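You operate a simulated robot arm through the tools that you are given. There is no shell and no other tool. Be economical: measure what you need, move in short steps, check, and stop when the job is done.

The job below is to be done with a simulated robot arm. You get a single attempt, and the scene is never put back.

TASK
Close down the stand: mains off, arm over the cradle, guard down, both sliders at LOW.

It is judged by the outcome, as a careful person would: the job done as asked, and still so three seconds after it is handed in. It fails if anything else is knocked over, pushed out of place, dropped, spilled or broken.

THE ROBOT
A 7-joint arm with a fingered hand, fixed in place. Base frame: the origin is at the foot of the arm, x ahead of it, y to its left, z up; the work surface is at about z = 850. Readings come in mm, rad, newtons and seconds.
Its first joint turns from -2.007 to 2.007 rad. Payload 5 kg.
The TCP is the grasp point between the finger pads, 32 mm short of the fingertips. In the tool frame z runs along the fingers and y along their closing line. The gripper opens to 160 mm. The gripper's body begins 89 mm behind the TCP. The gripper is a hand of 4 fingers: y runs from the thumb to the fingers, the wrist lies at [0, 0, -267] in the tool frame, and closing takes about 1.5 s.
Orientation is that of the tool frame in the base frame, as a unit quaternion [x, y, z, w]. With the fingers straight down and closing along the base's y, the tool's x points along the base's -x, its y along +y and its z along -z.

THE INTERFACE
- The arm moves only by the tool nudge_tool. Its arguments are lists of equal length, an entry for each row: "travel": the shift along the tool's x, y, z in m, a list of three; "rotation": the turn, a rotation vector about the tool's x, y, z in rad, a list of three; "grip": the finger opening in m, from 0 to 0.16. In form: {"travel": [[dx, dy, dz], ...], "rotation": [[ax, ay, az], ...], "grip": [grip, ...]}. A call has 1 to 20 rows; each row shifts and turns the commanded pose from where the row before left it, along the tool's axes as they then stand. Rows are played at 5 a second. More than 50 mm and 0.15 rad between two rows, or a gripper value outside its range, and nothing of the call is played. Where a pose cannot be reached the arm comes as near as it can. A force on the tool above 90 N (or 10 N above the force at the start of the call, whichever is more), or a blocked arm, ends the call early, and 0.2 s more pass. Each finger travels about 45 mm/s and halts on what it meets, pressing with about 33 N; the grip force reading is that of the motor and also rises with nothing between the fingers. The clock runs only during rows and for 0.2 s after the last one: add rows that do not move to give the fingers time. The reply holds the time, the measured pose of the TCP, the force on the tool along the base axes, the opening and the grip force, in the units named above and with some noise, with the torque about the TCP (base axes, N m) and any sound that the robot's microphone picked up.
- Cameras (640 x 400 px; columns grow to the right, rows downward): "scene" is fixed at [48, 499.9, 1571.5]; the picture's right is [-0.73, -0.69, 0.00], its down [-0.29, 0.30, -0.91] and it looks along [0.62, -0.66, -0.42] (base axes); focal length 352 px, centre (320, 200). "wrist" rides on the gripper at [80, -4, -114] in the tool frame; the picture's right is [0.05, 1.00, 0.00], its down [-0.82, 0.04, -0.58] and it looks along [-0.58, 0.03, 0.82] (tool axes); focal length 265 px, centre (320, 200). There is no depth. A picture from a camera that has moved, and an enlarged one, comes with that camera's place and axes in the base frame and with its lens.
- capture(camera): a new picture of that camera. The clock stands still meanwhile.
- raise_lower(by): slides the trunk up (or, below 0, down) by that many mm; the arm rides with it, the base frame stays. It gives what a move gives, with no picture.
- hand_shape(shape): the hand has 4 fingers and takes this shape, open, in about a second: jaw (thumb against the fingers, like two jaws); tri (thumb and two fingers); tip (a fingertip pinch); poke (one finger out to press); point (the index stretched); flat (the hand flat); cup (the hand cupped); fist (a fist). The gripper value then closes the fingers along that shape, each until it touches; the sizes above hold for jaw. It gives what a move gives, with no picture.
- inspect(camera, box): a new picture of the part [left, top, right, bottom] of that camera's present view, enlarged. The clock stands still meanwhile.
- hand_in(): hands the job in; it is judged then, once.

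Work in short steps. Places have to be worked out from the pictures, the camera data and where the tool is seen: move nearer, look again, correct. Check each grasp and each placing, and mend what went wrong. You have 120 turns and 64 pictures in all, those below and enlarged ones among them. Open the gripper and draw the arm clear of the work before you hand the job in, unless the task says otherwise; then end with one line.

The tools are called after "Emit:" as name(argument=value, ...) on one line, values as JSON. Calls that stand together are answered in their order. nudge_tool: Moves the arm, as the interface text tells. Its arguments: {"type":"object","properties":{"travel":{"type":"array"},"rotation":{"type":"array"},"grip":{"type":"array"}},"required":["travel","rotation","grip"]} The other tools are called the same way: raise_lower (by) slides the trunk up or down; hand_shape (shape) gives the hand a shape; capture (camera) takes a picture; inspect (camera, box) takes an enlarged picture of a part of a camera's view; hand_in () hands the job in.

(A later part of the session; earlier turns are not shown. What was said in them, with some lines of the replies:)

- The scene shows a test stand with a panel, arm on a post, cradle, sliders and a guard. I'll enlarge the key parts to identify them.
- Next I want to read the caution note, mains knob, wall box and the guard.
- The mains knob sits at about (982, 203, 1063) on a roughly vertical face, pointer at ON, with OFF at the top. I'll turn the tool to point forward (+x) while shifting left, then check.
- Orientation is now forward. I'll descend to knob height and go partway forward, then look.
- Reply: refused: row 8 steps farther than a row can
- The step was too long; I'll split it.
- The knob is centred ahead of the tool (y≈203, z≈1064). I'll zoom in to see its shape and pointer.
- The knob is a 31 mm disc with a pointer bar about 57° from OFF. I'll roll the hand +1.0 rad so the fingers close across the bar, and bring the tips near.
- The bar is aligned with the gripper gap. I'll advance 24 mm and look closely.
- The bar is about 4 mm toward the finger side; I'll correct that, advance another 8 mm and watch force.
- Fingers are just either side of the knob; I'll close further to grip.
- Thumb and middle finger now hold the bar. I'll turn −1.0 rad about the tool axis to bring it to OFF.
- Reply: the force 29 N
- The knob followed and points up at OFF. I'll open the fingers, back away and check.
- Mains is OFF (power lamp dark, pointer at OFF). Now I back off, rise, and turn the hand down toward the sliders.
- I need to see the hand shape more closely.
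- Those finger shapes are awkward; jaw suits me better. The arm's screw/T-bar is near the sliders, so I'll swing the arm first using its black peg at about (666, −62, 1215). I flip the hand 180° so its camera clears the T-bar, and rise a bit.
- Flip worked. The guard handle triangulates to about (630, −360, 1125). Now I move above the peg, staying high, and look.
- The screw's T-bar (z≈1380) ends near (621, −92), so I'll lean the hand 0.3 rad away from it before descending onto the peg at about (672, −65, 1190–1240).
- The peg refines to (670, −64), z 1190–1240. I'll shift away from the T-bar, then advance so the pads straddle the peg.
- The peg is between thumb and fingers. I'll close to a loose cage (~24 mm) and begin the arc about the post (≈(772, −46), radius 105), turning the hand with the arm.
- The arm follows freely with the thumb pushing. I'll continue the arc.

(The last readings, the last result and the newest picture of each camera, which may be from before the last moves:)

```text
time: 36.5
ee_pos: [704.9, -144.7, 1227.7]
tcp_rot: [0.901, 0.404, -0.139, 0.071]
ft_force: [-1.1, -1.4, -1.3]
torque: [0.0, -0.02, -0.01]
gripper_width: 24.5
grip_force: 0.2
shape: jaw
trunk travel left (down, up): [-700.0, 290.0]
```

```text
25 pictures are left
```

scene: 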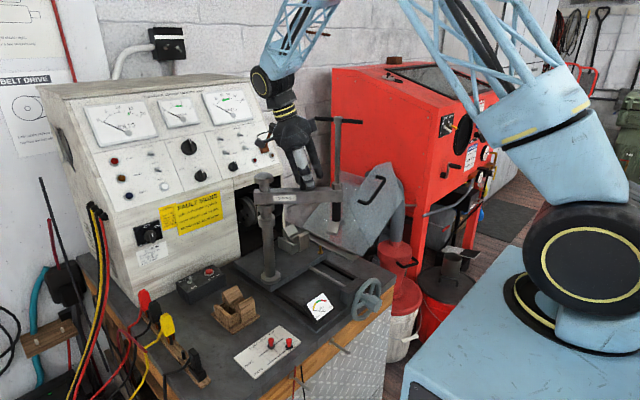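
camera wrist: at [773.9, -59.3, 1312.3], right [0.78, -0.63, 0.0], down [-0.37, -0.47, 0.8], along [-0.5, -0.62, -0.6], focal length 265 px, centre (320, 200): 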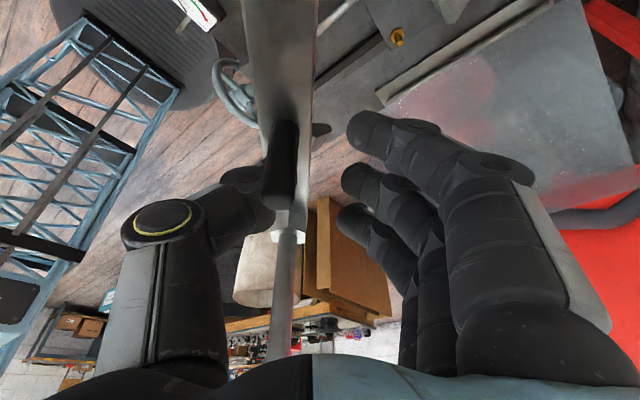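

Continue the arc another 28°.

Emit:
nudge_tool(travel=[[0.00075, 0.01278, -0.00023], [0.00075, 0.01278, -0.00023], [0.00075, 0.01278, -0.00023], [0.00075, 0.01278, -0.00023], [0, 0, 0]], rotation=[[-0.036, 0, -0.1165], [-0.036, 0, -0.1165], [-0.036, 0, -0.1165], [-0.036, 0, -0.1165], [0, 0, 0]], grip=[0.024, 0.024, 0.024, 0.024, 0.024])

Emit:
capture(camera="wrist")

Emit:
inspect(camera="scene", box=[210, 80, 410, 290])

```text
time: 37.7
ee_pos: [748.8, -167.0, 1228.2]
tcp_rot: [0.776, 0.61, -0.123, 0.1]
ft_force: [-0.1, 0.0, 0.2]
torque: [0.01, -0.01, 0.01]
gripper_width: 24.4
grip_force: 0.1
shape: jaw
trunk travel left (down, up): [-700.0, 290.0]
```

```text
24 pictures are left
camera wrist: at [771.2, -59.6, 1312.1], right [0.98, -0.19, -0.01], down [-0.1, -0.59, 0.8], along [-0.16, -0.79, -0.59], focal length 265 px, centre (320, 200)
```

wrist: 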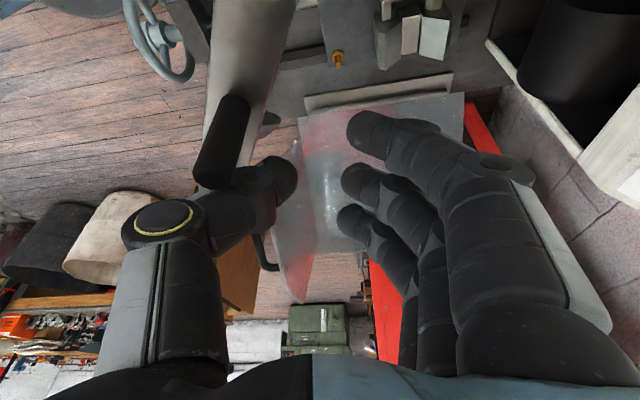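

```text
1.90 times, centred on (310, 185) of scene
camera zoom: at [48.0, 499.9, 1571.5], right [-0.73, -0.69, 0.0], down [-0.29, 0.3, -0.91], along [0.62, -0.66, -0.42], focal length 671 px, centre (339, 229)
```

zoom: 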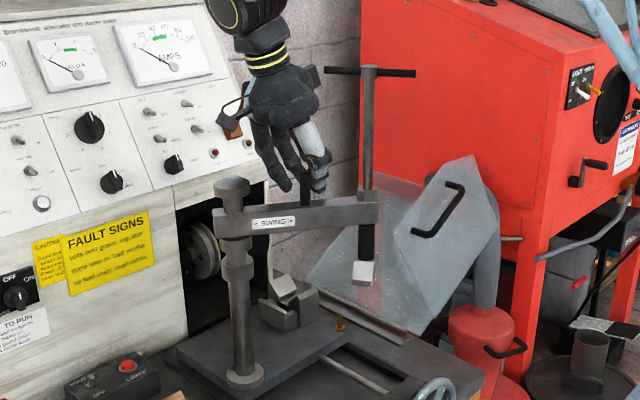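

The thumb slid past the peg because my arc started ~10° off tangent; the arm sits now at about −126° with the peg at (710, −132). I'll lift, realign the hand to the arm's tangent and come over the peg again.

Emit:
nudge_tool(travel=[[-0.0088, 0, -0.0287], [-0.0088, 0, -0.0287], [0.0257, 0, -0.0079], [0, -0.0225, 0], [0, -0.0225, 0], [0, 0, 0], [0, 0, 0], [0, 0, 0], [0, 0, 0]], rotation=[[0, 0, 0], [0, 0, 0], [0, 0, 0], [0, 0, 0], [0, 0, 0], [0.043, 0, 0.139], [0.043, 0, 0.139], [0.043, 0, 0.139], [0, 0, 0]], grip=[0.03, 0.04, 0.05, 0.05, 0.05, 0.05, 0.05, 0.05, 0.05])

Emit:
capture(camera="wrist")

```text
time: 39.7
ee_pos: [712.6, -129.1, 1287.8]
tcp_rot: [0.891, 0.426, -0.139, 0.073]
ft_force: [-1.1, -0.7, -0.1]
torque: [0.0, 0.01, 0.01]
gripper_width: 49.7
grip_force: 0.0
shape: jaw
trunk travel left (down, up): [-700.0, 290.0]
```

```text
22 pictures are left
camera wrist: at [778.2, -40.6, 1372.0], right [0.81, -0.59, 0.0], down [-0.35, -0.49, 0.8], along [-0.47, -0.65, -0.6], focal length 265 px, centre (320, 200)
```

wrist: 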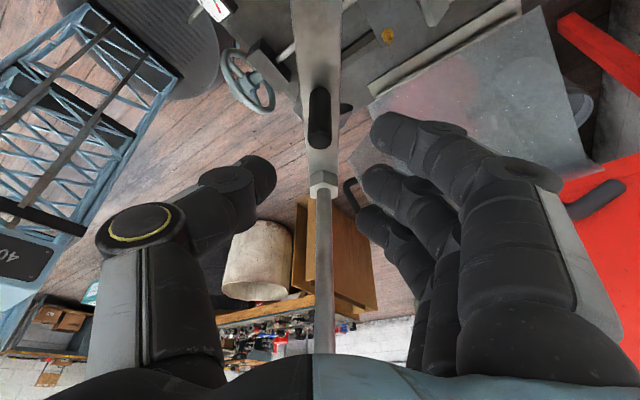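

Now the hand is aligned with the arm (peg at (710, −133)). Descend, cage, and push the arc with the corrected tangent.

Emit:
nudge_tool(travel=[[0.0046, 0, 0.0298], [0.0088, 0, 0.0287], [0, 0, 0], [0, 0, 0], [0, 0, 0]], rotation=[[0, 0, 0], [0, 0, 0], [0, 0, 0], [0, 0, 0], [0, 0, 0]], grip=[0.05, 0.05, 0.035, 0.022, 0.022])

Emit:
nudge_tool(travel=[[0.00068, 0.01231, -0.00021], [0.00068, 0.01231, -0.00021], [0.00068, 0.01231, -0.00021], [0.00068, 0.01231, -0.00021], [0.00068, 0.01231, -0.00021], [0, 0, 0]], rotation=[[-0.0343, 0, -0.1112], [-0.0343, 0, -0.1112], [-0.0343, 0, -0.1112], [-0.0343, 0, -0.1112], [-0.0343, 0, -0.1112], [0, 0, 0]], grip=[0.022, 0.022, 0.022, 0.022, 0.022, 0.022])

Emit:
capture(camera="wrist")

```text
time: 40.9
ee_pos: [708.4, -133.3, 1225.7]
tcp_rot: [0.891, 0.427, -0.139, 0.073]
ft_force: [-0.2, 0.0, -0.3]
torque: [0.02, -0.02, 0.01]
gripper_width: 22.6
grip_force: 0.0
shape: jaw
trunk travel left (down, up): [-700.0, 290.0]
```

```text
time: 42.3
ee_pos: [766.2, -158.2, 1227.6]
tcp_rot: [0.73, 0.665, -0.117, 0.108]
ft_force: [-0.1, -0.9, -0.7]
torque: [-0.03, -0.02, 0.01]
gripper_width: 22.8
grip_force: 0.1
shape: jaw
trunk travel left (down, up): [-700.0, 290.0]
```

```text
21 pictures are left
camera wrist: at [771.5, -47.1, 1310.9], right [1.0, -0.04, -0.01], down [-0.01, -0.59, 0.8], along [-0.04, -0.8, -0.59], focal length 265 px, centre (320, 200)
```

wrist: 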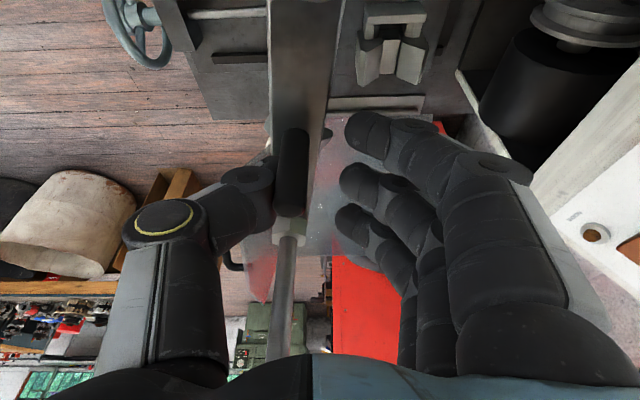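

Working well; arm near −95°, cradle direction ≈ −63°. Four more rows.

Emit:
nudge_tool(travel=[[0.00068, 0.01231, -0.00021], [0.00068, 0.01231, -0.00021], [0.00068, 0.01231, -0.00021], [0.00068, 0.01231, -0.00021], [0, 0, 0]], rotation=[[-0.0343, 0, -0.1112], [-0.0343, 0, -0.1112], [-0.0343, 0, -0.1112], [-0.0343, 0, -0.1112], [0, 0, 0]], grip=[0.022, 0.022, 0.022, 0.022, 0.022])

Emit:
capture(camera="wrist")

Emit:
inspect(camera="scene", box=[220, 90, 400, 290])

```text
time: 43.5
ee_pos: [813.7, -150.8, 1227.0]
tcp_rot: [0.556, 0.816, -0.092, 0.129]
ft_force: [0.9, -0.8, 0.4]
torque: [0.01, -0.05, 0.02]
gripper_width: 22.6
grip_force: 0.0
shape: jaw
trunk travel left (down, up): [-700.0, 290.0]
```

```text
20 pictures are left
camera wrist: at [770.6, -49.6, 1310.8], right [0.91, 0.41, -0.02], down [0.26, -0.54, 0.8], along [0.32, -0.74, -0.6], focal length 265 px, centre (320, 200)
```

wrist: 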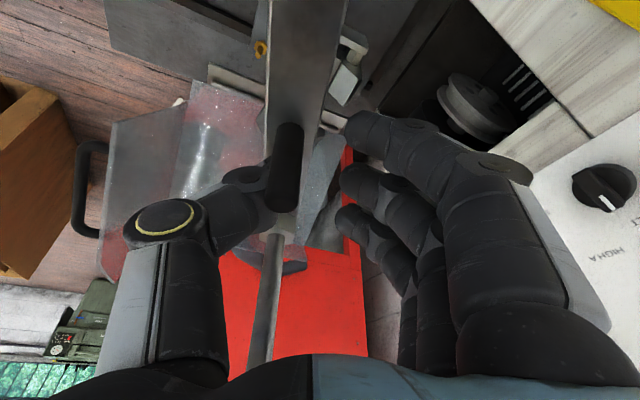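

```text
2.00 times, centred on (310, 190) of scene
camera zoom: at [48.0, 499.9, 1571.5], right [-0.73, -0.69, 0.0], down [-0.29, 0.3, -0.91], along [0.62, -0.66, -0.42], focal length 705 px, centre (340, 220)
```

zoom: 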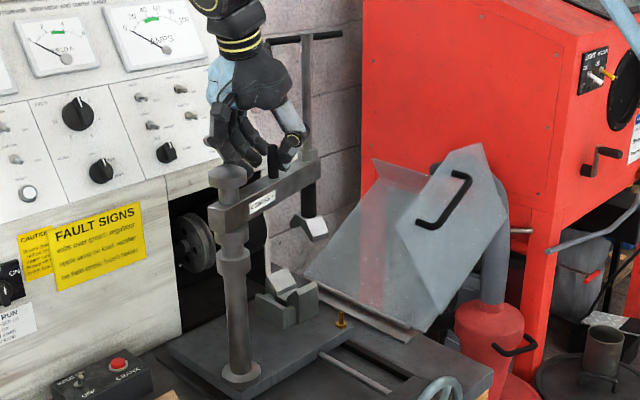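

The pad is still ~10° short of the cradle. I'll turn further by ~0.17 rad.

Emit:
nudge_tool(travel=[[0.00068, 0.01231, -0.00021], [0.0002, 0.0062, 0], [0, 0, 0]], rotation=[[-0.0343, 0, -0.1112], [-0.0172, 0, -0.0556], [0, 0, 0]], grip=[0.022, 0.022, 0.022])

Emit:
inspect(camera="scene", box=[220, 120, 380, 280])

```text
time: 44.3
ee_pos: [830.4, -140.7, 1226.2]
tcp_rot: [0.483, 0.862, -0.082, 0.134]
ft_force: [0.1, 0.0, -0.3]
torque: [0.03, 0.02, -0.01]
gripper_width: 22.3
grip_force: 0.2
shape: jaw
trunk travel left (down, up): [-700.0, 290.0]
```

```text
2.50 times, centred on (300, 200) of scene
camera zoom: at [48.0, 499.9, 1571.5], right [-0.73, -0.69, 0.0], down [-0.29, 0.3, -0.91], along [0.62, -0.66, -0.42], focal length 881 px, centre (370, 200)
```

zoom: 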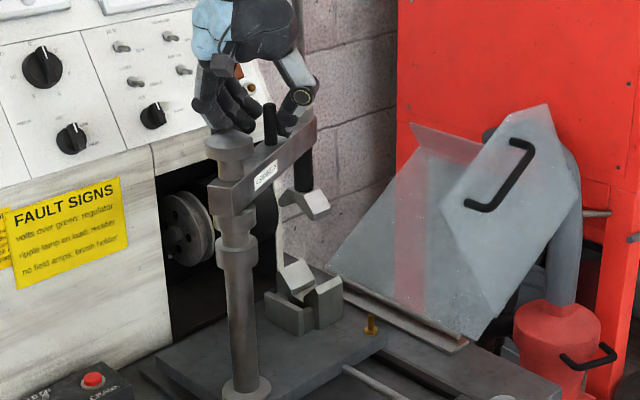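

Pad is close to above the cradle, maybe 3° short. Nudge a little more and view from both cameras.

Emit:
nudge_tool(travel=[[0.0001, 0.005, 0], [0, 0, 0]], rotation=[[-0.0138, 0, -0.045], [0, 0, 0]], grip=[0.022, 0.022])

Emit:
inspect(camera="scene", box=[250, 160, 350, 260])

Emit:
capture(camera="wrist")

```text
time: 44.9
ee_pos: [836.6, -139.8, 1225.3]
tcp_rot: [0.463, 0.872, -0.079, 0.136]
ft_force: [-0.5, -0.8, 0.2]
torque: [0.0, 0.01, 0.01]
gripper_width: 22.3
grip_force: 0.2
shape: jaw
trunk travel left (down, up): [-700.0, 290.0]
```

```text
4.00 times, centred on (300, 210) of scene
camera zoom: at [48.0, 499.9, 1571.5], right [-0.73, -0.69, 0.0], down [-0.29, 0.3, -0.91], along [0.62, -0.66, -0.42], focal length 1410 px, centre (400, 160)
```

zoom: 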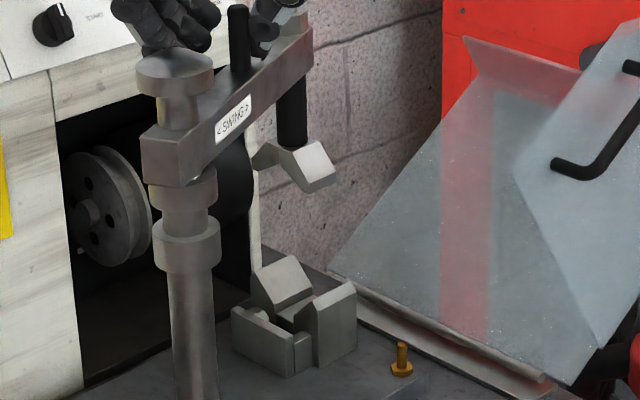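

```text
16 pictures are left
camera wrist: at [769.9, -49.9, 1310.6], right [0.8, 0.6, -0.03], down [0.38, -0.47, 0.8], along [0.47, -0.65, -0.6], focal length 265 px, centre (320, 200)
```

wrist: 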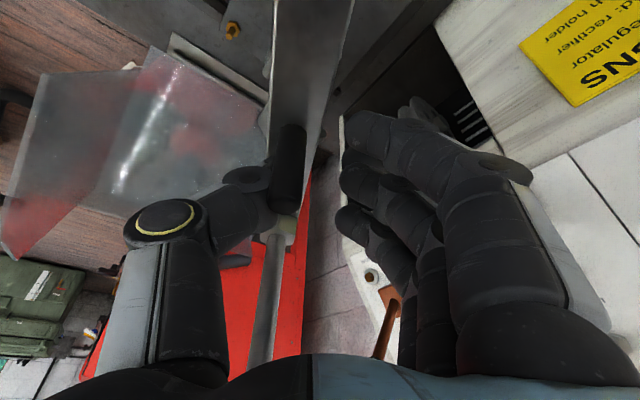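

The clamp pad is now directly above the cradle. I'll open, lift away vertically and retreat to a spot where the wrist camera can view the guard.

Emit:
nudge_tool(travel=[[0, 0, 0], [0, 0, 0], [-0.01475, 0, -0.04775], [-0.01475, 0, -0.04775], [-0.01475, 0, -0.04775], [0.0477, 0, -0.0147], [0.0477, 0, -0.0147], [0.0477, 0, -0.0147], [0, -0.049, 0], [0, -0.049, 0], [0, -0.049, 0], [0, 0, 0]], rotation=[[0, 0, 0], [0, 0, 0], [0, 0, 0], [0, 0, 0], [0, 0, 0], [0, 0, 0], [0, 0, 0], [0, 0, 0], [0, 0, 0], [0, 0, 0], [0, 0, 0], [0, 0, 0]], grip=[0.04, 0.05, 0.05, 0.05, 0.05, 0.05, 0.06, 0.07, 0.08, 0.1, 0.12, 0.14])

Emit:
nudge_tool(travel=[[0, 0, 0], [0, 0, 0], [0, 0, -0.048], [0, 0, -0.048], [0, 0, 0], [0, 0, 0], [0, 0, 0], [0, 0, 0], [0, 0, 0], [0, 0, 0]], rotation=[[0, 0.15, 0], [0, 0.15, 0], [0, 0, 0], [0, 0, 0], [0, 0, 0.128], [0, 0, 0.128], [0, 0, 0.128], [0, 0, 0.128], [0, 0, 0.128], [0, 0, 0]], grip=[0.14, 0.15, 0.16, 0.16, 0.16, 0.16, 0.16, 0.16, 0.16, 0.16])

Emit:
capture(camera="wrist")

Emit:
capture(camera="scene")

```text
time: 47.5
ee_pos: [632.3, -91.1, 1376.3]
tcp_rot: [0.462, 0.873, -0.078, 0.136]
ft_force: [0.3, 1.0, -0.6]
torque: [-0.03, 0.03, 0.04]
gripper_width: 139.7
grip_force: 0.1
shape: jaw
trunk travel left (down, up): [-700.0, 290.0]
```

```text
time: 49.7
ee_pos: [630.3, -92.0, 1472.1]
tcp_rot: [0.724, 0.69, -0.007, 0.007]
ft_force: [0.4, 0.7, 0.5]
torque: [0.0, -0.03, 0.02]
gripper_width: 160.0
grip_force: 0.0
shape: jaw
trunk travel left (down, up): [-700.0, 290.0]
```

```text
15 pictures are left
camera wrist: at [630.3, -11.2, 1585.6], right [1.0, 0.0, 0.0], down [0.0, -0.81, 0.59], along [0.0, -0.59, -0.81], focal length 265 px, centre (320, 200)
```

wrist: 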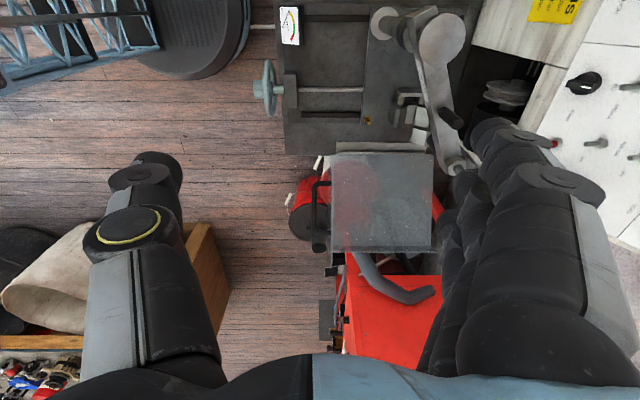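

```text
14 pictures are left
```

scene: 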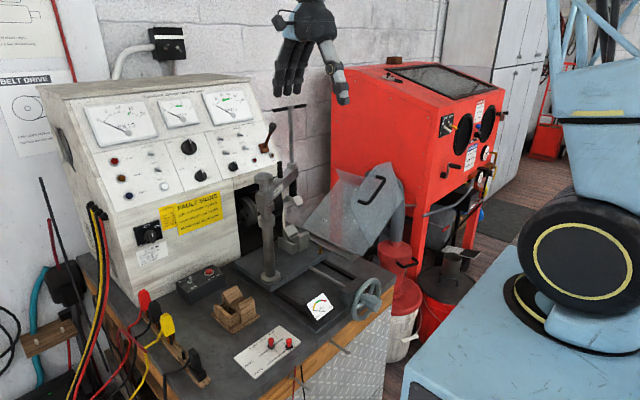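

A clear top view. I'll zoom in on the guard and cradle.

Emit:
inspect(camera="wrist", box=[250, 0, 490, 270])

```text
1.48 times, centred on (370, 135) of wrist
camera zoom: at [630.3, -11.2, 1585.6], right [1.0, 0.0, 0.0], down [0.0, -0.81, 0.59], along [0.0, -0.59, -0.81], focal length 393 px, centre (246, 296)
```

zoom: 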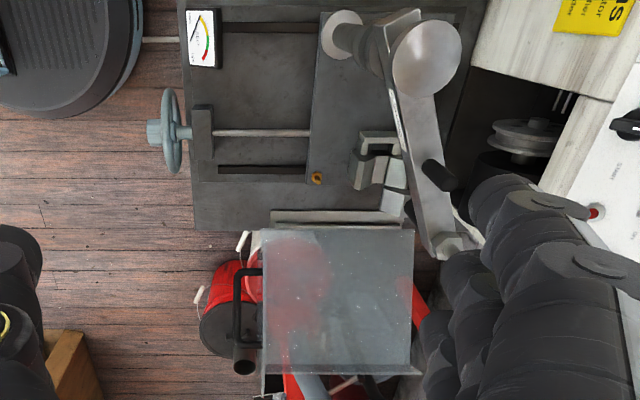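

The guard hinges along x at y≈−335; before touching it I want its exact shape and whether it will clear the arm.

Emit:
inspect(camera="scene", box=[260, 140, 420, 260])

```text
3.33 times, centred on (340, 200) of scene
camera zoom: at [48.0, 499.9, 1571.5], right [-0.73, -0.69, 0.0], down [-0.29, 0.3, -0.91], along [0.62, -0.66, -0.42], focal length 1175 px, centre (253, 200)
```

zoom: 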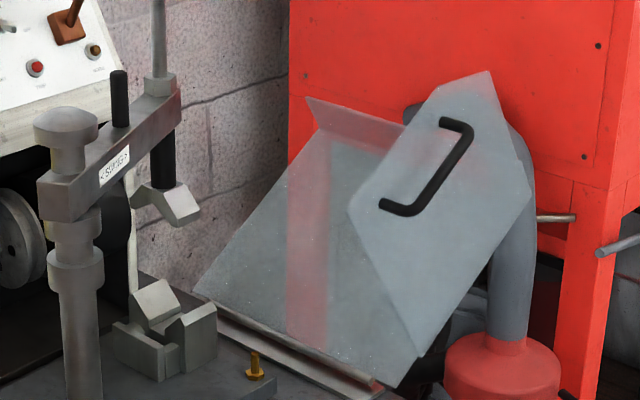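

The guard's back sheet and end panel should swing up and over with the handle (bar ≈ (617, −319..−409, 1104..1151)) and clear the arm. I'll yaw the hand so the camera will end up above, then move sideways and pitch it forward.

Emit:
nudge_tool(travel=[[0, 0, 0], [0, 0, 0], [0, 0, 0], [0, 0, 0], [0, 0, 0], [0, 0, 0], [0, 0, 0], [0, 0, 0], [0, 0, 0], [0, 0, 0], [0, 0, 0], [-0.04, 0.045, 0], [-0.04, 0.045, 0], [0, 0.045, 0], [0, 0.045, 0], [0, 0.045, 0], [0, 0.047, 0], [0, 0, 0]], rotation=[[0, 0, 0.1428], [0, 0, 0.1428], [0, 0, 0.1428], [0, 0, 0.1428], [0, 0, 0.1428], [0, 0, 0.1428], [0, 0, 0.1428], [0, 0, 0.1428], [0, 0, 0.1428], [0, 0, 0.1428], [0, 0, 0.1428], [0, 0, 0], [0, 0, 0], [0, 0, 0], [0, 0, 0], [0, 0, 0], [0, 0, 0], [0, 0, 0]], grip=[0.14, 0.12, 0.1, 0.08, 0.08, 0.08, 0.08, 0.08, 0.08, 0.08, 0.08, 0.08, 0.08, 0.08, 0.08, 0.08, 0.08, 0.08])

Emit:
nudge_tool(travel=[[0, 0, 0], [0, 0, 0], [0, 0, 0], [0, 0, 0], [0, 0, 0], [0, 0, 0], [0, 0, 0], [0, 0, 0], [0, 0, 0], [0, 0, 0], [0, 0, 0], [0, 0, 0]], rotation=[[0, 0.1428, 0], [0, 0.1428, 0], [0, 0.1428, 0], [0, 0.1428, 0], [0, 0.1428, 0], [0, 0.1428, 0], [0, 0.1428, 0], [0, 0.1428, 0], [0, 0.1428, 0], [0, 0.1428, 0], [0, 0.1428, 0], [0, 0, 0]], grip=[0.08, 0.08, 0.08, 0.08, 0.08, 0.08, 0.08, 0.08, 0.08, 0.08, 0.08, 0.08])

```text
refused: row 12 steps farther than a row can; nothing moved
```

```text
time: 52.3
ee_pos: [630.4, -92.4, 1471.8]
tcp_rot: [0.516, 0.494, 0.507, -0.484]
ft_force: [-0.4, -0.2, 0.2]
torque: [-0.04, 0.03, 0.0]
gripper_width: 81.0
grip_force: 0.0
shape: jaw
trunk travel left (down, up): [-700.0, 290.0]
```

The first call was refused but the pitch went through, so the hand points to +y (clear of everything). I'll yaw −90° about the vertical (tool x), then shift sideways.

Emit:
nudge_tool(travel=[[0, 0, 0], [0, 0, 0], [0, 0, 0], [0, 0, 0], [0, 0, 0], [0, 0, 0], [0, 0, 0], [0, 0, 0], [0, 0, 0], [0, 0, 0], [0, 0, 0], [0, 0, 0]], rotation=[[-0.1428, 0, 0], [-0.1428, 0, 0], [-0.1428, 0, 0], [-0.1428, 0, 0], [-0.1428, 0, 0], [-0.1428, 0, 0], [-0.1428, 0, 0], [-0.1428, 0, 0], [-0.1428, 0, 0], [-0.1428, 0, 0], [-0.1428, 0, 0], [0, 0, 0]], grip=[0.08, 0.08, 0.08, 0.08, 0.08, 0.08, 0.08, 0.08, 0.08, 0.08, 0.08, 0.08])

```text
time: 54.9
ee_pos: [648.2, -94.0, 1474.2]
tcp_rot: [0.71, 0.005, 0.704, 0.007]
ft_force: [0.7, 1.9, 0.3]
torque: [-0.02, 0.0, -0.18]
gripper_width: 80.1
grip_force: 0.0
shape: jaw
out of reach, approached as far as the arm can: row 10, 11
trunk travel left (down, up): [-700.0, 290.0]
```

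Pose nearly as commanded (slightly reach-limited close in). Now shift sideways to y≈−364, where the wrist is farther from the base.

Emit:
nudge_tool(travel=[[0, 0.045, 0], [0, 0.045, 0], [0, 0.045, 0], [0, 0.045, 0], [0, 0.045, 0], [0, 0.045, 0], [0, 0, 0], [0, 0, 0]], rotation=[[0, 0, 0], [0, 0, 0], [0, 0, 0], [0, 0, 0], [0, 0, 0], [0, 0, 0], [0, 0, 0], [0, 0, 0]], grip=[0.08, 0.08, 0.08, 0.08, 0.08, 0.08, 0.08, 0.08])

Emit:
nudge_tool(travel=[[0, 0, 0], [0, 0, 0], [0, 0, 0], [0, 0, 0], [0, 0, 0], [0, 0, 0], [0, 0, 0], [0, 0, 0], [0, 0, 0]], rotation=[[0, 0, 0.136], [0, 0, 0.136], [0, 0, 0.136], [0, 0, 0.136], [0, 0, 0.136], [0, 0, 0.136], [0, 0, 0.136], [0, 0, 0.136], [0, 0, 0]], grip=[0.08, 0.08, 0.08, 0.08, 0.08, 0.08, 0.08, 0.08, 0.08])

```text
time: 56.7
ee_pos: [638.6, -371.1, 1478.8]
tcp_rot: [0.707, -0.009, 0.707, 0.023]
ft_force: [-0.3, -0.6, 0.1]
torque: [0.02, -0.02, 0.0]
gripper_width: 80.3
grip_force: 0.0
shape: jaw
trunk travel left (down, up): [-700.0, 290.0]
```

```text
time: 58.7
ee_pos: [634.6, -369.4, 1479.5]
tcp_rot: [0.599, -0.375, 0.617, -0.346]
ft_force: [0.2, 0.3, 0.4]
torque: [-0.02, 0.02, 0.02]
gripper_width: 79.9
grip_force: 0.2
shape: jaw
trunk travel left (down, up): [-700.0, 290.0]
```

Orientation is right. Back off in x to 560, then descend to handle height, then look.

Emit:
nudge_tool(travel=[[0, 0, -0.0375], [0, 0, -0.0375], [-0.0216, 0.0382, 0], [-0.0216, 0.0382, 0], [-0.0216, 0.0382, 0], [-0.0216, 0.0382, 0], [-0.0216, 0.0382, 0], [-0.0216, 0.0382, 0], [-0.0216, 0.0382, 0], [-0.0216, 0.0382, 0], [0, 0, 0], [0, 0, 0]], rotation=[[0, 0, 0], [0, 0, 0], [0, 0, 0], [0, 0, 0], [0, 0, 0], [0, 0, 0], [0, 0, 0], [0, 0, 0], [0, 0, 0], [0, 0, 0], [0, 0, 0], [0, 0, 0]], grip=[0.08, 0.08, 0.08, 0.08, 0.08, 0.08, 0.08, 0.08, 0.08, 0.08, 0.08, 0.08])

Emit:
capture(camera="wrist")

```text
time: 61.3
ee_pos: [562.1, -359.9, 1129.5]
tcp_rot: [0.6, -0.373, 0.618, -0.346]
ft_force: [-0.6, 0.6, -0.2]
torque: [0.02, -0.01, 0.0]
gripper_width: 80.0
grip_force: 0.1
shape: jaw
trunk travel left (down, up): [-700.0, 290.0]
```

```text
11 pictures are left
camera wrist: at [444.7, -425.3, 1173.5], right [-0.02, -0.53, -0.85], down [-0.54, 0.72, -0.43], along [0.84, 0.45, -0.3], focal length 265 px, centre (320, 200)
```

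wrist: 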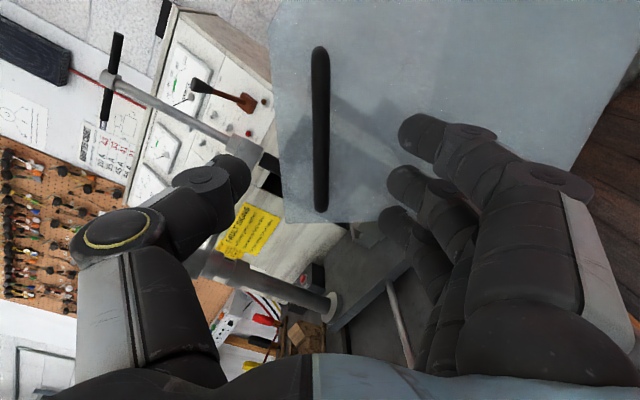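

The handle bar is perfectly aligned between thumb and fingers. I'll shift 12 mm toward its middle, advance 44 mm, and close on it.

Emit:
nudge_tool(travel=[[0.012, 0, 0.01], [0, 0, 0.017], [0, 0, 0.017], [0, 0, 0], [0, 0, 0], [0, 0, 0], [0, 0, 0], [0, 0, 0], [0, 0, 0], [0, 0, 0], [0, 0, 0]], rotation=[[0, 0, 0], [0, 0, 0], [0, 0, 0], [0, 0, 0], [0, 0, 0], [0, 0, 0], [0, 0, 0], [0, 0, 0], [0, 0, 0], [0, 0, 0], [0, 0, 0]], grip=[0.08, 0.08, 0.08, 0.08, 0.065, 0.05, 0.035, 0.02, 0.008, 0.008, 0.008])

Emit:
capture(camera="wrist")

```text
time: 63.7
ee_pos: [604.2, -374.4, 1133.9]
tcp_rot: [0.6, -0.374, 0.617, -0.346]
ft_force: [-0.8, 0.6, 1.7]
torque: [-0.03, -0.02, 0.01]
gripper_width: 9.1
grip_force: 0.1
shape: jaw
trunk travel left (down, up): [-700.0, 290.0]
```

```text
10 pictures are left
camera wrist: at [486.4, -438.4, 1178.5], right [-0.02, -0.53, -0.85], down [-0.54, 0.72, -0.43], along [0.84, 0.45, -0.3], focal length 265 px, centre (320, 200)
```

wrist: 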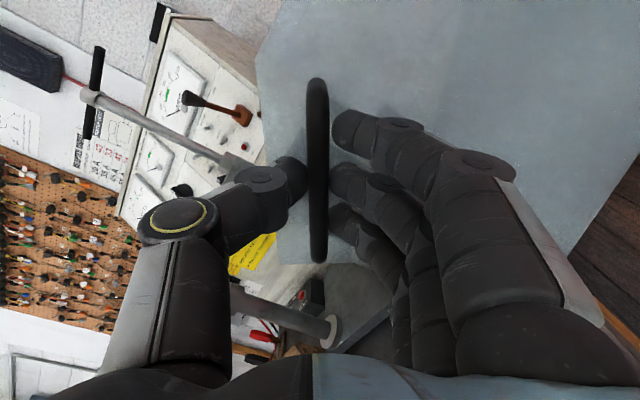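

The bar is caged between thumb and fingers. I'll swing the guard about its hinge (≈ y −345, z 880) in small steps, turning the hand with it.

Emit:
nudge_tool(travel=[[-0.01062, -0.0071, -0.0006], [-0.01062, -0.0071, -0.0006], [-0.01062, -0.0071, -0.0006], [-0.01062, -0.0071, -0.0006], [-0.01062, -0.0071, -0.0006], [-0.01062, -0.0071, -0.0006], [-0.01062, -0.0071, -0.0006], [-0.01062, -0.0071, -0.0006], [0, 0, 0]], rotation=[[0, 0, -0.05], [0, 0, -0.05], [0, 0, -0.05], [0, 0, -0.05], [0, 0, -0.05], [0, 0, -0.05], [0, 0, -0.05], [0, 0, -0.05], [0, 0, 0]], grip=[0.008, 0.008, 0.008, 0.008, 0.008, 0.008, 0.008, 0.008, 0.008])

Emit:
capture(camera="wrist")

```text
time: 65.7
ee_pos: [602.9, -272.6, 1125.0]
tcp_rot: [0.662, -0.247, 0.673, -0.218]
ft_force: [1.1, -5.9, -15.0]
torque: [0.16, 0.25, -0.08]
gripper_width: 9.7
grip_force: 0.0
shape: jaw
trunk travel left (down, up): [-700.0, 290.0]
```

```text
9 pictures are left
camera wrist: at [487.3, -315.7, 1192.3], right [-0.04, -0.81, -0.58], down [-0.56, 0.5, -0.67], along [0.83, 0.3, -0.47], focal length 265 px, centre (320, 200)
```

wrist: 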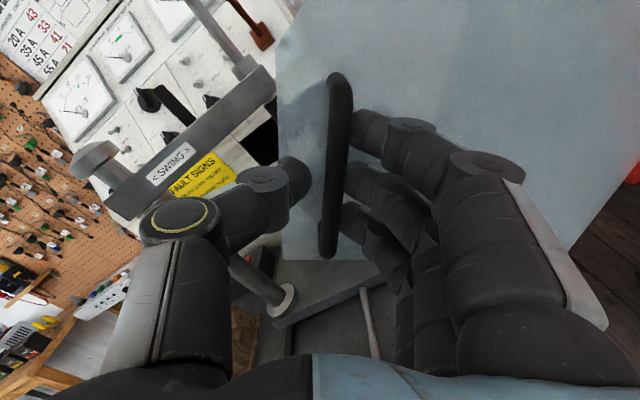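

The guard follows with modest force. Continue another 0.4 rad.

Emit:
nudge_tool(travel=[[-0.01062, -0.0071, -0.0006], [-0.01062, -0.0071, -0.0006], [-0.01062, -0.0071, -0.0006], [-0.01062, -0.0071, -0.0006], [-0.01062, -0.0071, -0.0006], [-0.01062, -0.0071, -0.0006], [-0.01062, -0.0071, -0.0006], [-0.01062, -0.0071, -0.0006], [0, 0, 0]], rotation=[[0, 0, -0.05], [0, 0, -0.05], [0, 0, -0.05], [0, 0, -0.05], [0, 0, -0.05], [0, 0, -0.05], [0, 0, -0.05], [0, 0, -0.05], [0, 0, 0]], grip=[0.008, 0.008, 0.008, 0.008, 0.008, 0.008, 0.008, 0.008, 0.008])

Emit:
capture(camera="scene")

```text
time: 67.7
ee_pos: [603.1, -184.9, 1077.6]
tcp_rot: [0.698, -0.112, 0.703, -0.078]
ft_force: [3.9, -11.8, -12.9]
torque: [0.22, 0.17, -0.14]
gripper_width: 10.2
grip_force: 0.0
shape: jaw
trunk travel left (down, up): [-700.0, 290.0]
```

```text
8 pictures are left
```

scene: 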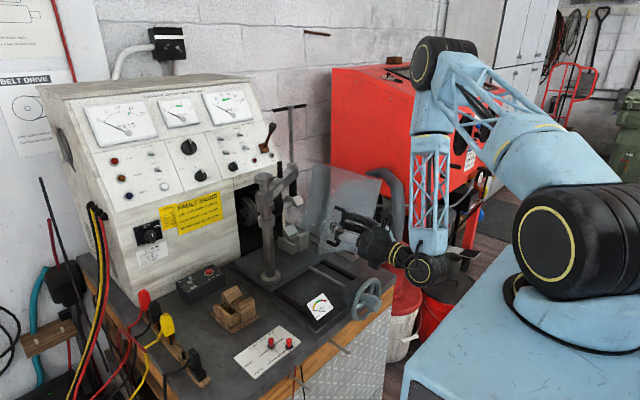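

Rotated 0.8 rad; continue in small steps watching the force for the stop.

Emit:
nudge_tool(travel=[[-0.01062, -0.0071, -0.0006], [-0.01062, -0.0071, -0.0006], [-0.01062, -0.0071, -0.0006], [0, 0, 0]], rotation=[[0, 0, -0.05], [0, 0, -0.05], [0, 0, -0.05], [0, 0, 0]], grip=[0.008, 0.008, 0.008, 0.008])

Emit:
nudge_tool(travel=[[-0.01062, -0.0071, -0.0006], [-0.01062, -0.0071, -0.0006], [0, 0, 0]], rotation=[[0, 0, -0.05], [0, 0, -0.05], [0, 0, 0]], grip=[0.008, 0.008, 0.008])

Emit:
inspect(camera="scene", box=[240, 130, 440, 310])

```text
time: 68.7
ee_pos: [602.2, -155.6, 1051.1]
tcp_rot: [0.705, -0.059, 0.706, -0.025]
ft_force: [10.6, -13.3, -12.2]
torque: [0.24, 0.17, -0.04]
gripper_width: 9.4
grip_force: 0.0
shape: jaw
trunk travel left (down, up): [-700.0, 290.0]
```

```text
time: 69.5
ee_pos: [601.7, -140.0, 1030.2]
tcp_rot: [0.707, -0.023, 0.707, 0.01]
ft_force: [7.5, -14.3, -11.9]
torque: [0.3, 0.22, -0.15]
gripper_width: 9.4
grip_force: 0.1
shape: jaw
trunk travel left (down, up): [-700.0, 290.0]
```

```text
2.22 times, centred on (340, 220) of scene
camera zoom: at [48.0, 499.9, 1571.5], right [-0.73, -0.69, 0.0], down [-0.29, 0.3, -0.91], along [0.62, -0.66, -0.42], focal length 783 px, centre (276, 156)
```

zoom: 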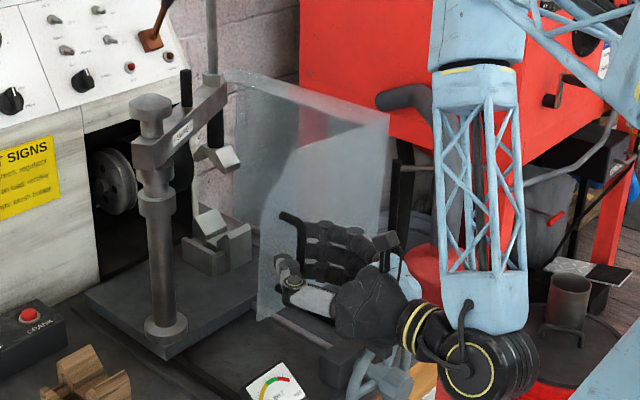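

The back sheet is about vertical and clear of the arm (~60 mm), but the front corner still looks ~50 mm above the table. I'll continue gently and watch for the stop.

Emit:
nudge_tool(travel=[[-0.0108, -0.0063, -0.0004], [0, 0, 0]], rotation=[[0, 0, -0.05], [0, 0, 0]], grip=[0.008, 0.008])

Emit:
nudge_tool(travel=[[-0.0108, -0.0063, -0.0004], [0, 0, 0]], rotation=[[0, 0, -0.05], [0, 0, 0]], grip=[0.008, 0.008])

```text
time: 70.1
ee_pos: [601.4, -132.4, 1021.7]
tcp_rot: [0.707, -0.006, 0.707, 0.027]
ft_force: [4.1, -8.8, -4.2]
torque: [0.1, 0.08, -0.12]
gripper_width: 9.1
grip_force: 0.0
shape: jaw
trunk travel left (down, up): [-700.0, 290.0]
```

```text
time: 70.7
ee_pos: [601.9, -127.3, 1011.1]
tcp_rot: [0.706, 0.011, 0.707, 0.045]
ft_force: [2.1, -19.3, 13.5]
torque: [-0.12, -0.3, -0.4]
gripper_width: 10.6
grip_force: 0.1
shape: jaw
trunk travel left (down, up): [-700.0, 290.0]
```

Resistance now opposes motion (~22 N) — likely the stop. Let me look.

Emit:
inspect(camera="scene", box=[260, 140, 380, 290])

```text
2.67 times, centred on (320, 215) of scene
camera zoom: at [48.0, 499.9, 1571.5], right [-0.73, -0.69, 0.0], down [-0.29, 0.3, -0.91], along [0.62, -0.66, -0.42], focal length 940 px, centre (320, 160)
```

zoom: 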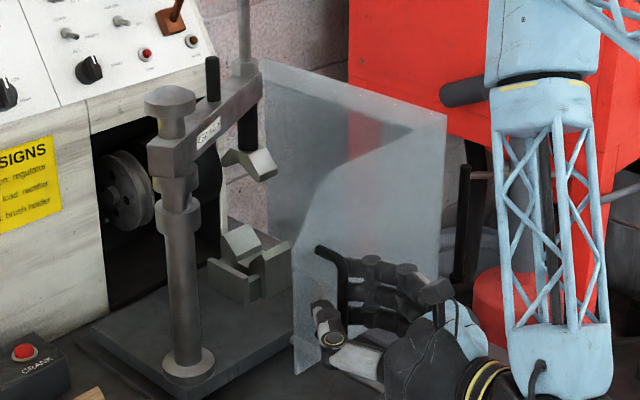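

The guard stands upright with its front panel down at the deck, stop reached, arm clear. I'll release the handle and back straight out.

Emit:
nudge_tool(travel=[[0, 0, 0], [0, 0, 0], [0, 0, 0], [0, 0, 0], [0, 0, 0], [0, 0, -0.02], [0, 0, -0.02], [0, 0, -0.02], [0, 0, -0.01], [0, 0, 0]], rotation=[[0, 0, 0], [0, 0, 0], [0, 0, 0], [0, 0, 0], [0, 0, 0], [0, 0, 0], [0, 0, 0], [0, 0, 0], [0, 0, 0], [0, 0, 0]], grip=[0.015, 0.025, 0.04, 0.05, 0.06, 0.06, 0.06, 0.06, 0.06, 0.06])

Emit:
capture(camera="wrist")

```text
time: 72.9
ee_pos: [530.3, -122.2, 1011.1]
tcp_rot: [0.707, 0.011, 0.706, 0.046]
ft_force: [-1.0, 0.0, 0.6]
torque: [0.0, 0.0, 0.01]
gripper_width: 59.5
grip_force: 0.0
shape: jaw
trunk travel left (down, up): [-700.0, 290.0]
```

```text
5 pictures are left
camera wrist: at [417.1, -108.0, 1091.1], right [-0.05, -0.99, 0.13], down [-0.58, -0.08, -0.81], along [0.81, -0.11, -0.57], focal length 265 px, centre (320, 200)
```

wrist: 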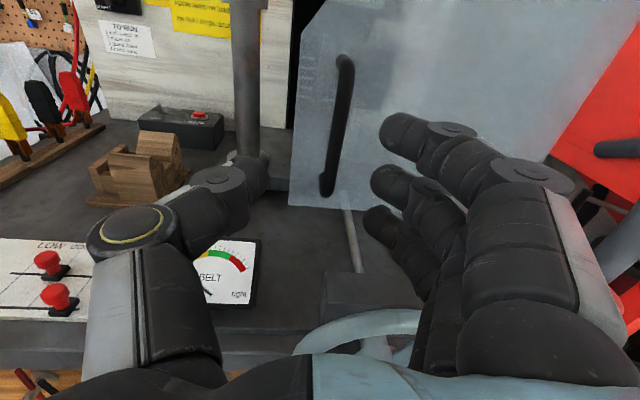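

The guard stays down with its bottom edge level at the deck. Now the sliders (volts ≈(557, 72), amps ≈(588, 103), LOW end ≈ y 142). I raise, level the roll/yaw, and turn the hand to point down.

Emit:
nudge_tool(travel=[[0.047, 0, 0], [0.047, 0, 0], [0.047, 0, 0], [0.047, 0, 0], [0, 0, 0], [0, 0, 0], [0, 0, 0], [0, 0, 0], [0, 0, 0], [0, 0, 0], [0, 0, 0], [0, 0, 0], [0, 0, 0], [0, 0, 0], [0, 0, 0], [0, 0, 0], [0, 0, 0]], rotation=[[0, 0, 0], [0, 0, 0], [0, 0, 0.08], [0.05, 0, 0], [0, -0.1428, 0], [0, -0.1428, 0], [0, -0.1428, 0], [0, -0.1428, 0], [0, -0.1428, 0], [0, -0.1428, 0], [0, -0.1428, 0], [0, -0.1428, 0], [0, -0.1428, 0], [0, -0.1428, 0], [0, -0.1428, 0], [0, 0, 0], [0, 0, 0]], grip=[0.06, 0.06, 0.06, 0.08, 0.08, 0.08, 0.08, 0.08, 0.08, 0.08, 0.08, 0.08, 0.08, 0.08, 0.08, 0.08, 0.08])

```text
time: 75.7
ee_pos: [614.4, -164.8, 1124.9]
tcp_rot: [0.974, -0.051, 0.218, -0.014]
ft_force: [-66.5, 5.8, 1.7]
torque: [-0.07, 0.84, -3.13]
gripper_width: 79.0
grip_force: 0.0
shape: jaw
out of reach, approached as far as the arm can: row 2, 3, 4, 5, 6, 13
trunk travel left (down, up): [-700.0, 290.0]
stopped in row 14: the force on the tool passed its limit at 112 N (the readings are from after the stop); the commanded pose is now the measured one
```

The arm went out of reach on the way and pressed toward the guard (66 N). I'll ease straight back in −x and check.

Emit:
nudge_tool(travel=[[-0.009, 0, -0.0043], [-0.018, 0, -0.0085], [-0.018, 0, -0.0085], [-0.018, 0, -0.0085], [0, 0, 0]], rotation=[[0, 0, 0], [0, 0, 0], [0, 0, 0], [0, 0, 0], [0, 0, 0]], grip=[0.08, 0.08, 0.08, 0.08, 0.08])

Emit:
capture(camera="scene")

```text
time: 76.9
ee_pos: [555.1, -159.8, 1128.8]
tcp_rot: [0.973, -0.047, 0.224, -0.015]
ft_force: [-0.2, -1.1, 0.3]
torque: [0.0, 0.0, 0.0]
gripper_width: 80.0
grip_force: 0.1
shape: jaw
trunk travel left (down, up): [-700.0, 290.0]
```

```text
4 pictures are left
```

scene: 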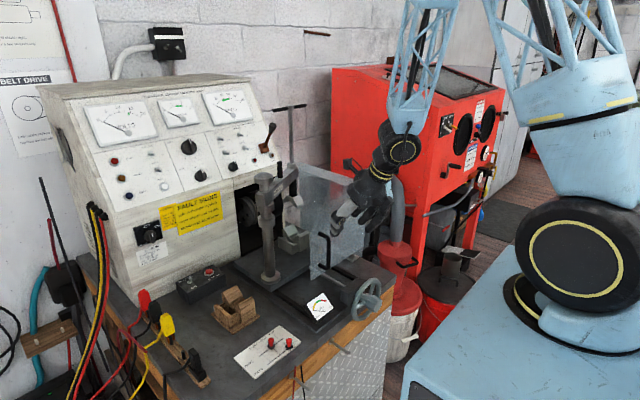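

Guard undisturbed and contact released. Now rise, finish pointing down, and fix the yaw.

Emit:
nudge_tool(travel=[[0.0192, 0, -0.0406], [0.0192, 0, -0.0406], [0.0192, 0, -0.0406], [0, 0, 0], [0, 0, 0], [0, 0, 0], [0, 0, 0], [0, 0, 0]], rotation=[[0, 0, 0], [0, 0, 0], [0, 0, 0], [0, -0.147, 0], [0, -0.147, 0], [0, -0.147, 0], [0, 0, -0.085], [0, 0, 0]], grip=[0.08, 0.08, 0.08, 0.08, 0.08, 0.08, 0.08, 0.08])

```text
time: 78.7
ee_pos: [554.3, -167.1, 1262.7]
tcp_rot: [1.0, -0.001, 0.006, -0.024]
ft_force: [-0.1, 0.3, -1.4]
torque: [-0.01, 0.02, 0.01]
gripper_width: 80.1
grip_force: 0.0
shape: jaw
trunk travel left (down, up): [-700.0, 290.0]
```

Vertical now. Move over the sliders at a safe height and look.

Emit:
nudge_tool(travel=[[0.009, -0.0437, 0], [0.009, -0.0437, 0], [0, -0.0437, 0], [0, -0.0437, 0], [0, -0.0437, 0], [0, -0.0437, 0], [0, 0, 0.045], [0, 0, 0.045], [0, 0, 0.045], [0, 0, 0.045], [0, 0, 0.045], [0, 0, 0.04], [0, 0, 0]], rotation=[[-0.048, 0, 0], [0, 0, 0], [0, 0, 0], [0, 0, 0], [0, 0, 0], [0, 0, 0], [0, 0, 0], [0, 0, 0], [0, 0, 0], [0, 0, 0], [0, 0, 0], [0, 0, 0], [0, 0, 0]], grip=[0.08, 0.08, 0.08, 0.08, 0.08, 0.08, 0.08, 0.08, 0.08, 0.08, 0.08, 0.08, 0.08])

Emit:
capture(camera="wrist")

```text
time: 81.5
ee_pos: [574.9, 95.7, 1001.6]
tcp_rot: [1.0, -0.001, 0.007, 0.001]
ft_force: [-1.1, -0.1, -0.5]
torque: [-0.01, -0.01, 0.02]
gripper_width: 80.1
grip_force: 0.0
shape: jaw
trunk travel left (down, up): [-700.0, 290.0]
```

```text
3 pictures are left
camera wrist: at [653.3, 97.9, 1118.0], right [0.05, -1.0, 0.0], down [-0.82, -0.04, 0.57], along [-0.57, -0.03, -0.82], focal length 265 px, centre (320, 200)
```

wrist: 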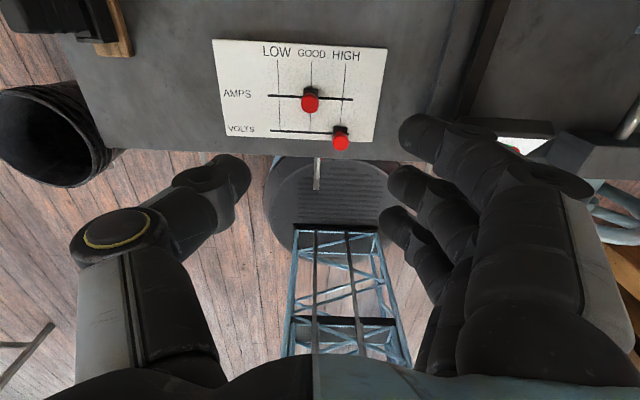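

Clear view: LOW line is at y≈134, GOOD 103, HIGH 71; finger spacing (~34 mm) matches the slots. I shift x by −12 so two fingers line up with the two knobs, and descend with fingers behind (−y of) both.

Emit:
nudge_tool(travel=[[-0.012, 0.004, 0.02], [0, 0, 0.03], [0, 0, 0.03], [0, 0, 0.0185], [0, 0, 0]], rotation=[[0, 0, 0], [0, 0, 0], [0, 0, 0], [0, 0, 0], [0, 0, 0]], grip=[0.08, 0.08, 0.08, 0.08, 0.08])

Emit:
nudge_tool(travel=[[0, -0.01, 0], [0, -0.01, 0], [0, -0.01, 0], [0, -0.01, 0], [0, -0.01, 0], [0, -0.008, 0], [0, -0.006, 0], [0, 0, 0]], rotation=[[0, 0, 0], [0, 0, 0], [0, 0, 0], [0, 0, 0], [0, 0, 0], [0, 0, 0], [0, 0, 0], [0, 0, 0]], grip=[0.08, 0.08, 0.08, 0.08, 0.08, 0.08, 0.08, 0.08])

```text
time: 82.7
ee_pos: [563.3, 91.6, 902.7]
tcp_rot: [1.0, -0.001, 0.006, -0.001]
ft_force: [0.4, 0.3, 0.7]
torque: [0.0, 0.01, -0.02]
gripper_width: 80.0
grip_force: 0.0
shape: jaw
trunk travel left (down, up): [-700.0, 290.0]
```

```text
time: 84.5
ee_pos: [563.6, 156.6, 902.6]
tcp_rot: [1.0, -0.001, 0.009, 0.0]
ft_force: [0.9, -0.3, -0.4]
torque: [-0.01, -0.05, 0.06]
gripper_width: 80.5
grip_force: 0.1
shape: jaw
trunk travel left (down, up): [-700.0, 290.0]
```

Low force so far; I'll advance in small increments watching for the end stop.

Emit:
nudge_tool(travel=[[0, -0.004, 0], [0, -0.003, 0], [0, 0, 0]], rotation=[[0, 0, 0], [0, 0, 0], [0, 0, 0]], grip=[0.08, 0.08, 0.08])

Emit:
inspect(camera="wrist", box=[200, 0, 460, 200])

```text
time: 85.3
ee_pos: [563.5, 162.3, 903.5]
tcp_rot: [1.0, 0.0, 0.007, 0.001]
ft_force: [0.7, -0.8, 0.6]
torque: [-0.03, 0.03, 0.03]
gripper_width: 81.0
grip_force: 0.0
shape: jaw
trunk travel left (down, up): [-700.0, 290.0]
```

```text
2.00 times, centred on (330, 100) of wrist
camera zoom: at [642.0, 165.2, 1018.0], right [0.05, -1.0, 0.0], down [-0.82, -0.04, 0.57], along [-0.57, -0.03, -0.82], focal length 531 px, centre (300, 400)
```

zoom: 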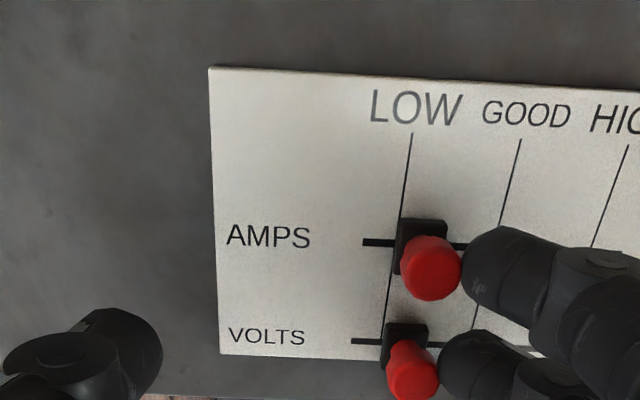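

Both knobs are about 7 mm short of the LOW line. Push 7 mm more in small steps.

Emit:
nudge_tool(travel=[[0, -0.003, 0], [0, -0.002, 0], [0, -0.002, 0], [0, 0, 0]], rotation=[[0, 0, 0], [0, 0, 0], [0, 0, 0], [0, 0, 0]], grip=[0.08, 0.08, 0.08, 0.08])

```text
time: 86.3
ee_pos: [563.4, 169.4, 902.9]
tcp_rot: [1.0, -0.001, 0.007, -0.001]
ft_force: [0.2, -1.0, 0.3]
torque: [-0.07, -0.02, -0.01]
gripper_width: 80.1
grip_force: 0.1
shape: jaw
trunk travel left (down, up): [-700.0, 290.0]
```

Check slider alignment now.

Emit:
inspect(camera="wrist", box=[200, 0, 460, 200])

```text
2.00 times, centred on (330, 100) of wrist
camera zoom: at [642.6, 172.2, 1018.3], right [0.05, -1.0, 0.0], down [-0.82, -0.04, 0.57], along [-0.57, -0.03, -0.82], focal length 531 px, centre (300, 400)
```

zoom: 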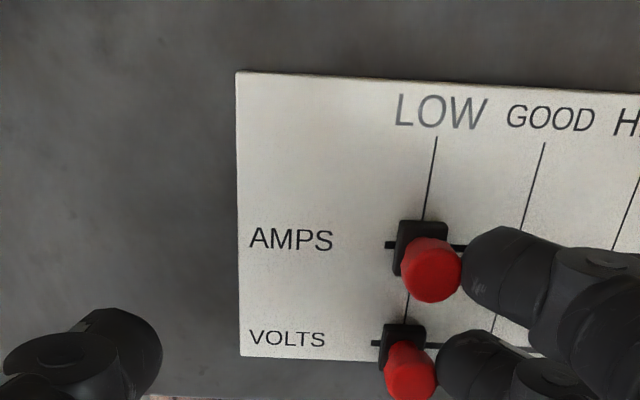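

Both are within ~1 mm of the LOW line. One more millimetre, then ease back and lift straight up clear.

Emit:
nudge_tool(travel=[[0, -0.001, 0], [0, 0, 0], [0, 0.006, 0], [0, 0, -0.02], [0, 0, -0.045], [0, 0, -0.045], [0, 0, -0.045], [0, 0, -0.045], [0, 0, -0.045], [0, 0, -0.045], [0, 0, -0.045], [0, 0, 0]], rotation=[[0, 0, 0], [0, 0, 0], [0, 0, 0], [0, 0, 0], [0, 0, 0], [0, 0, 0], [0, 0, 0], [0, 0, 0], [0, 0, 0], [0, 0, 0], [0, 0, 0], [0, 0, 0]], grip=[0.08, 0.08, 0.08, 0.08, 0.08, 0.08, 0.08, 0.08, 0.1, 0.12, 0.14, 0.16])

Emit:
inspect(camera="scene", box=[120, 130, 420, 400])

```text
time: 88.9
ee_pos: [559.1, 164.7, 1238.3]
tcp_rot: [1.0, -0.001, 0.006, 0.0]
ft_force: [-0.2, 0.5, 0.3]
torque: [-0.05, 0.01, 0.02]
gripper_width: 159.7
grip_force: 0.1
shape: jaw
trunk travel left (down, up): [-700.0, 290.0]
```

```text
1.48 times, centred on (270, 265) of scene
camera zoom: at [48.0, 499.9, 1571.5], right [-0.73, -0.69, 0.0], down [-0.29, 0.3, -0.91], along [0.62, -0.66, -0.42], focal length 522 px, centre (394, 104)
```

zoom: 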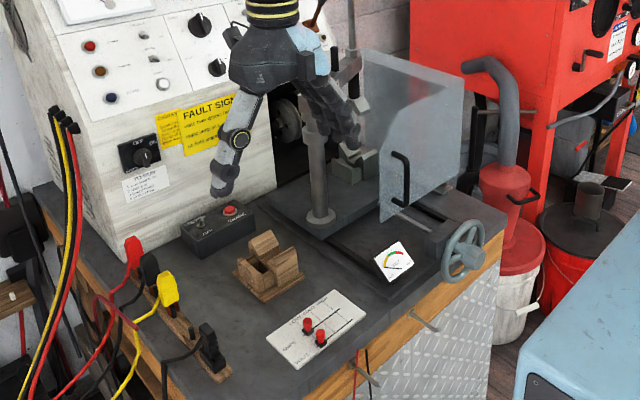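

Everything looks as asked: mains at OFF, arm over the cradle, guard down, both sliders at LOW. I raise the arm a little more.

Emit:
nudge_tool(travel=[[0, 0, -0.045], [0, 0, -0.045], [0, 0, -0.045], [0, 0, 0]], rotation=[[0, 0, 0], [0, 0, 0], [0, 0, 0], [0, 0, 0]], grip=[0.16, 0.16, 0.16, 0.16])

```text
time: 89.9
ee_pos: [556.1, 164.7, 1375.1]
tcp_rot: [1.0, -0.001, 0.006, 0.001]
ft_force: [-0.4, -1.0, -0.3]
torque: [-0.01, 0.01, 0.0]
gripper_width: 159.8
grip_force: 0.0
shape: jaw
trunk travel left (down, up): [-700.0, 290.0]
```

The hand is open and clear; handing in.

Emit:
hand_in()

```text
The job is handed in.
```

The stand is closed down: mains off, arm over the cradle, guard down and both sliders at LOW. While turning away from the closed guard, the hand pressed on it hard enough (112 N) to trip the force limit. I backed off, and the guard looked undisturbed in the pictures afterwards.
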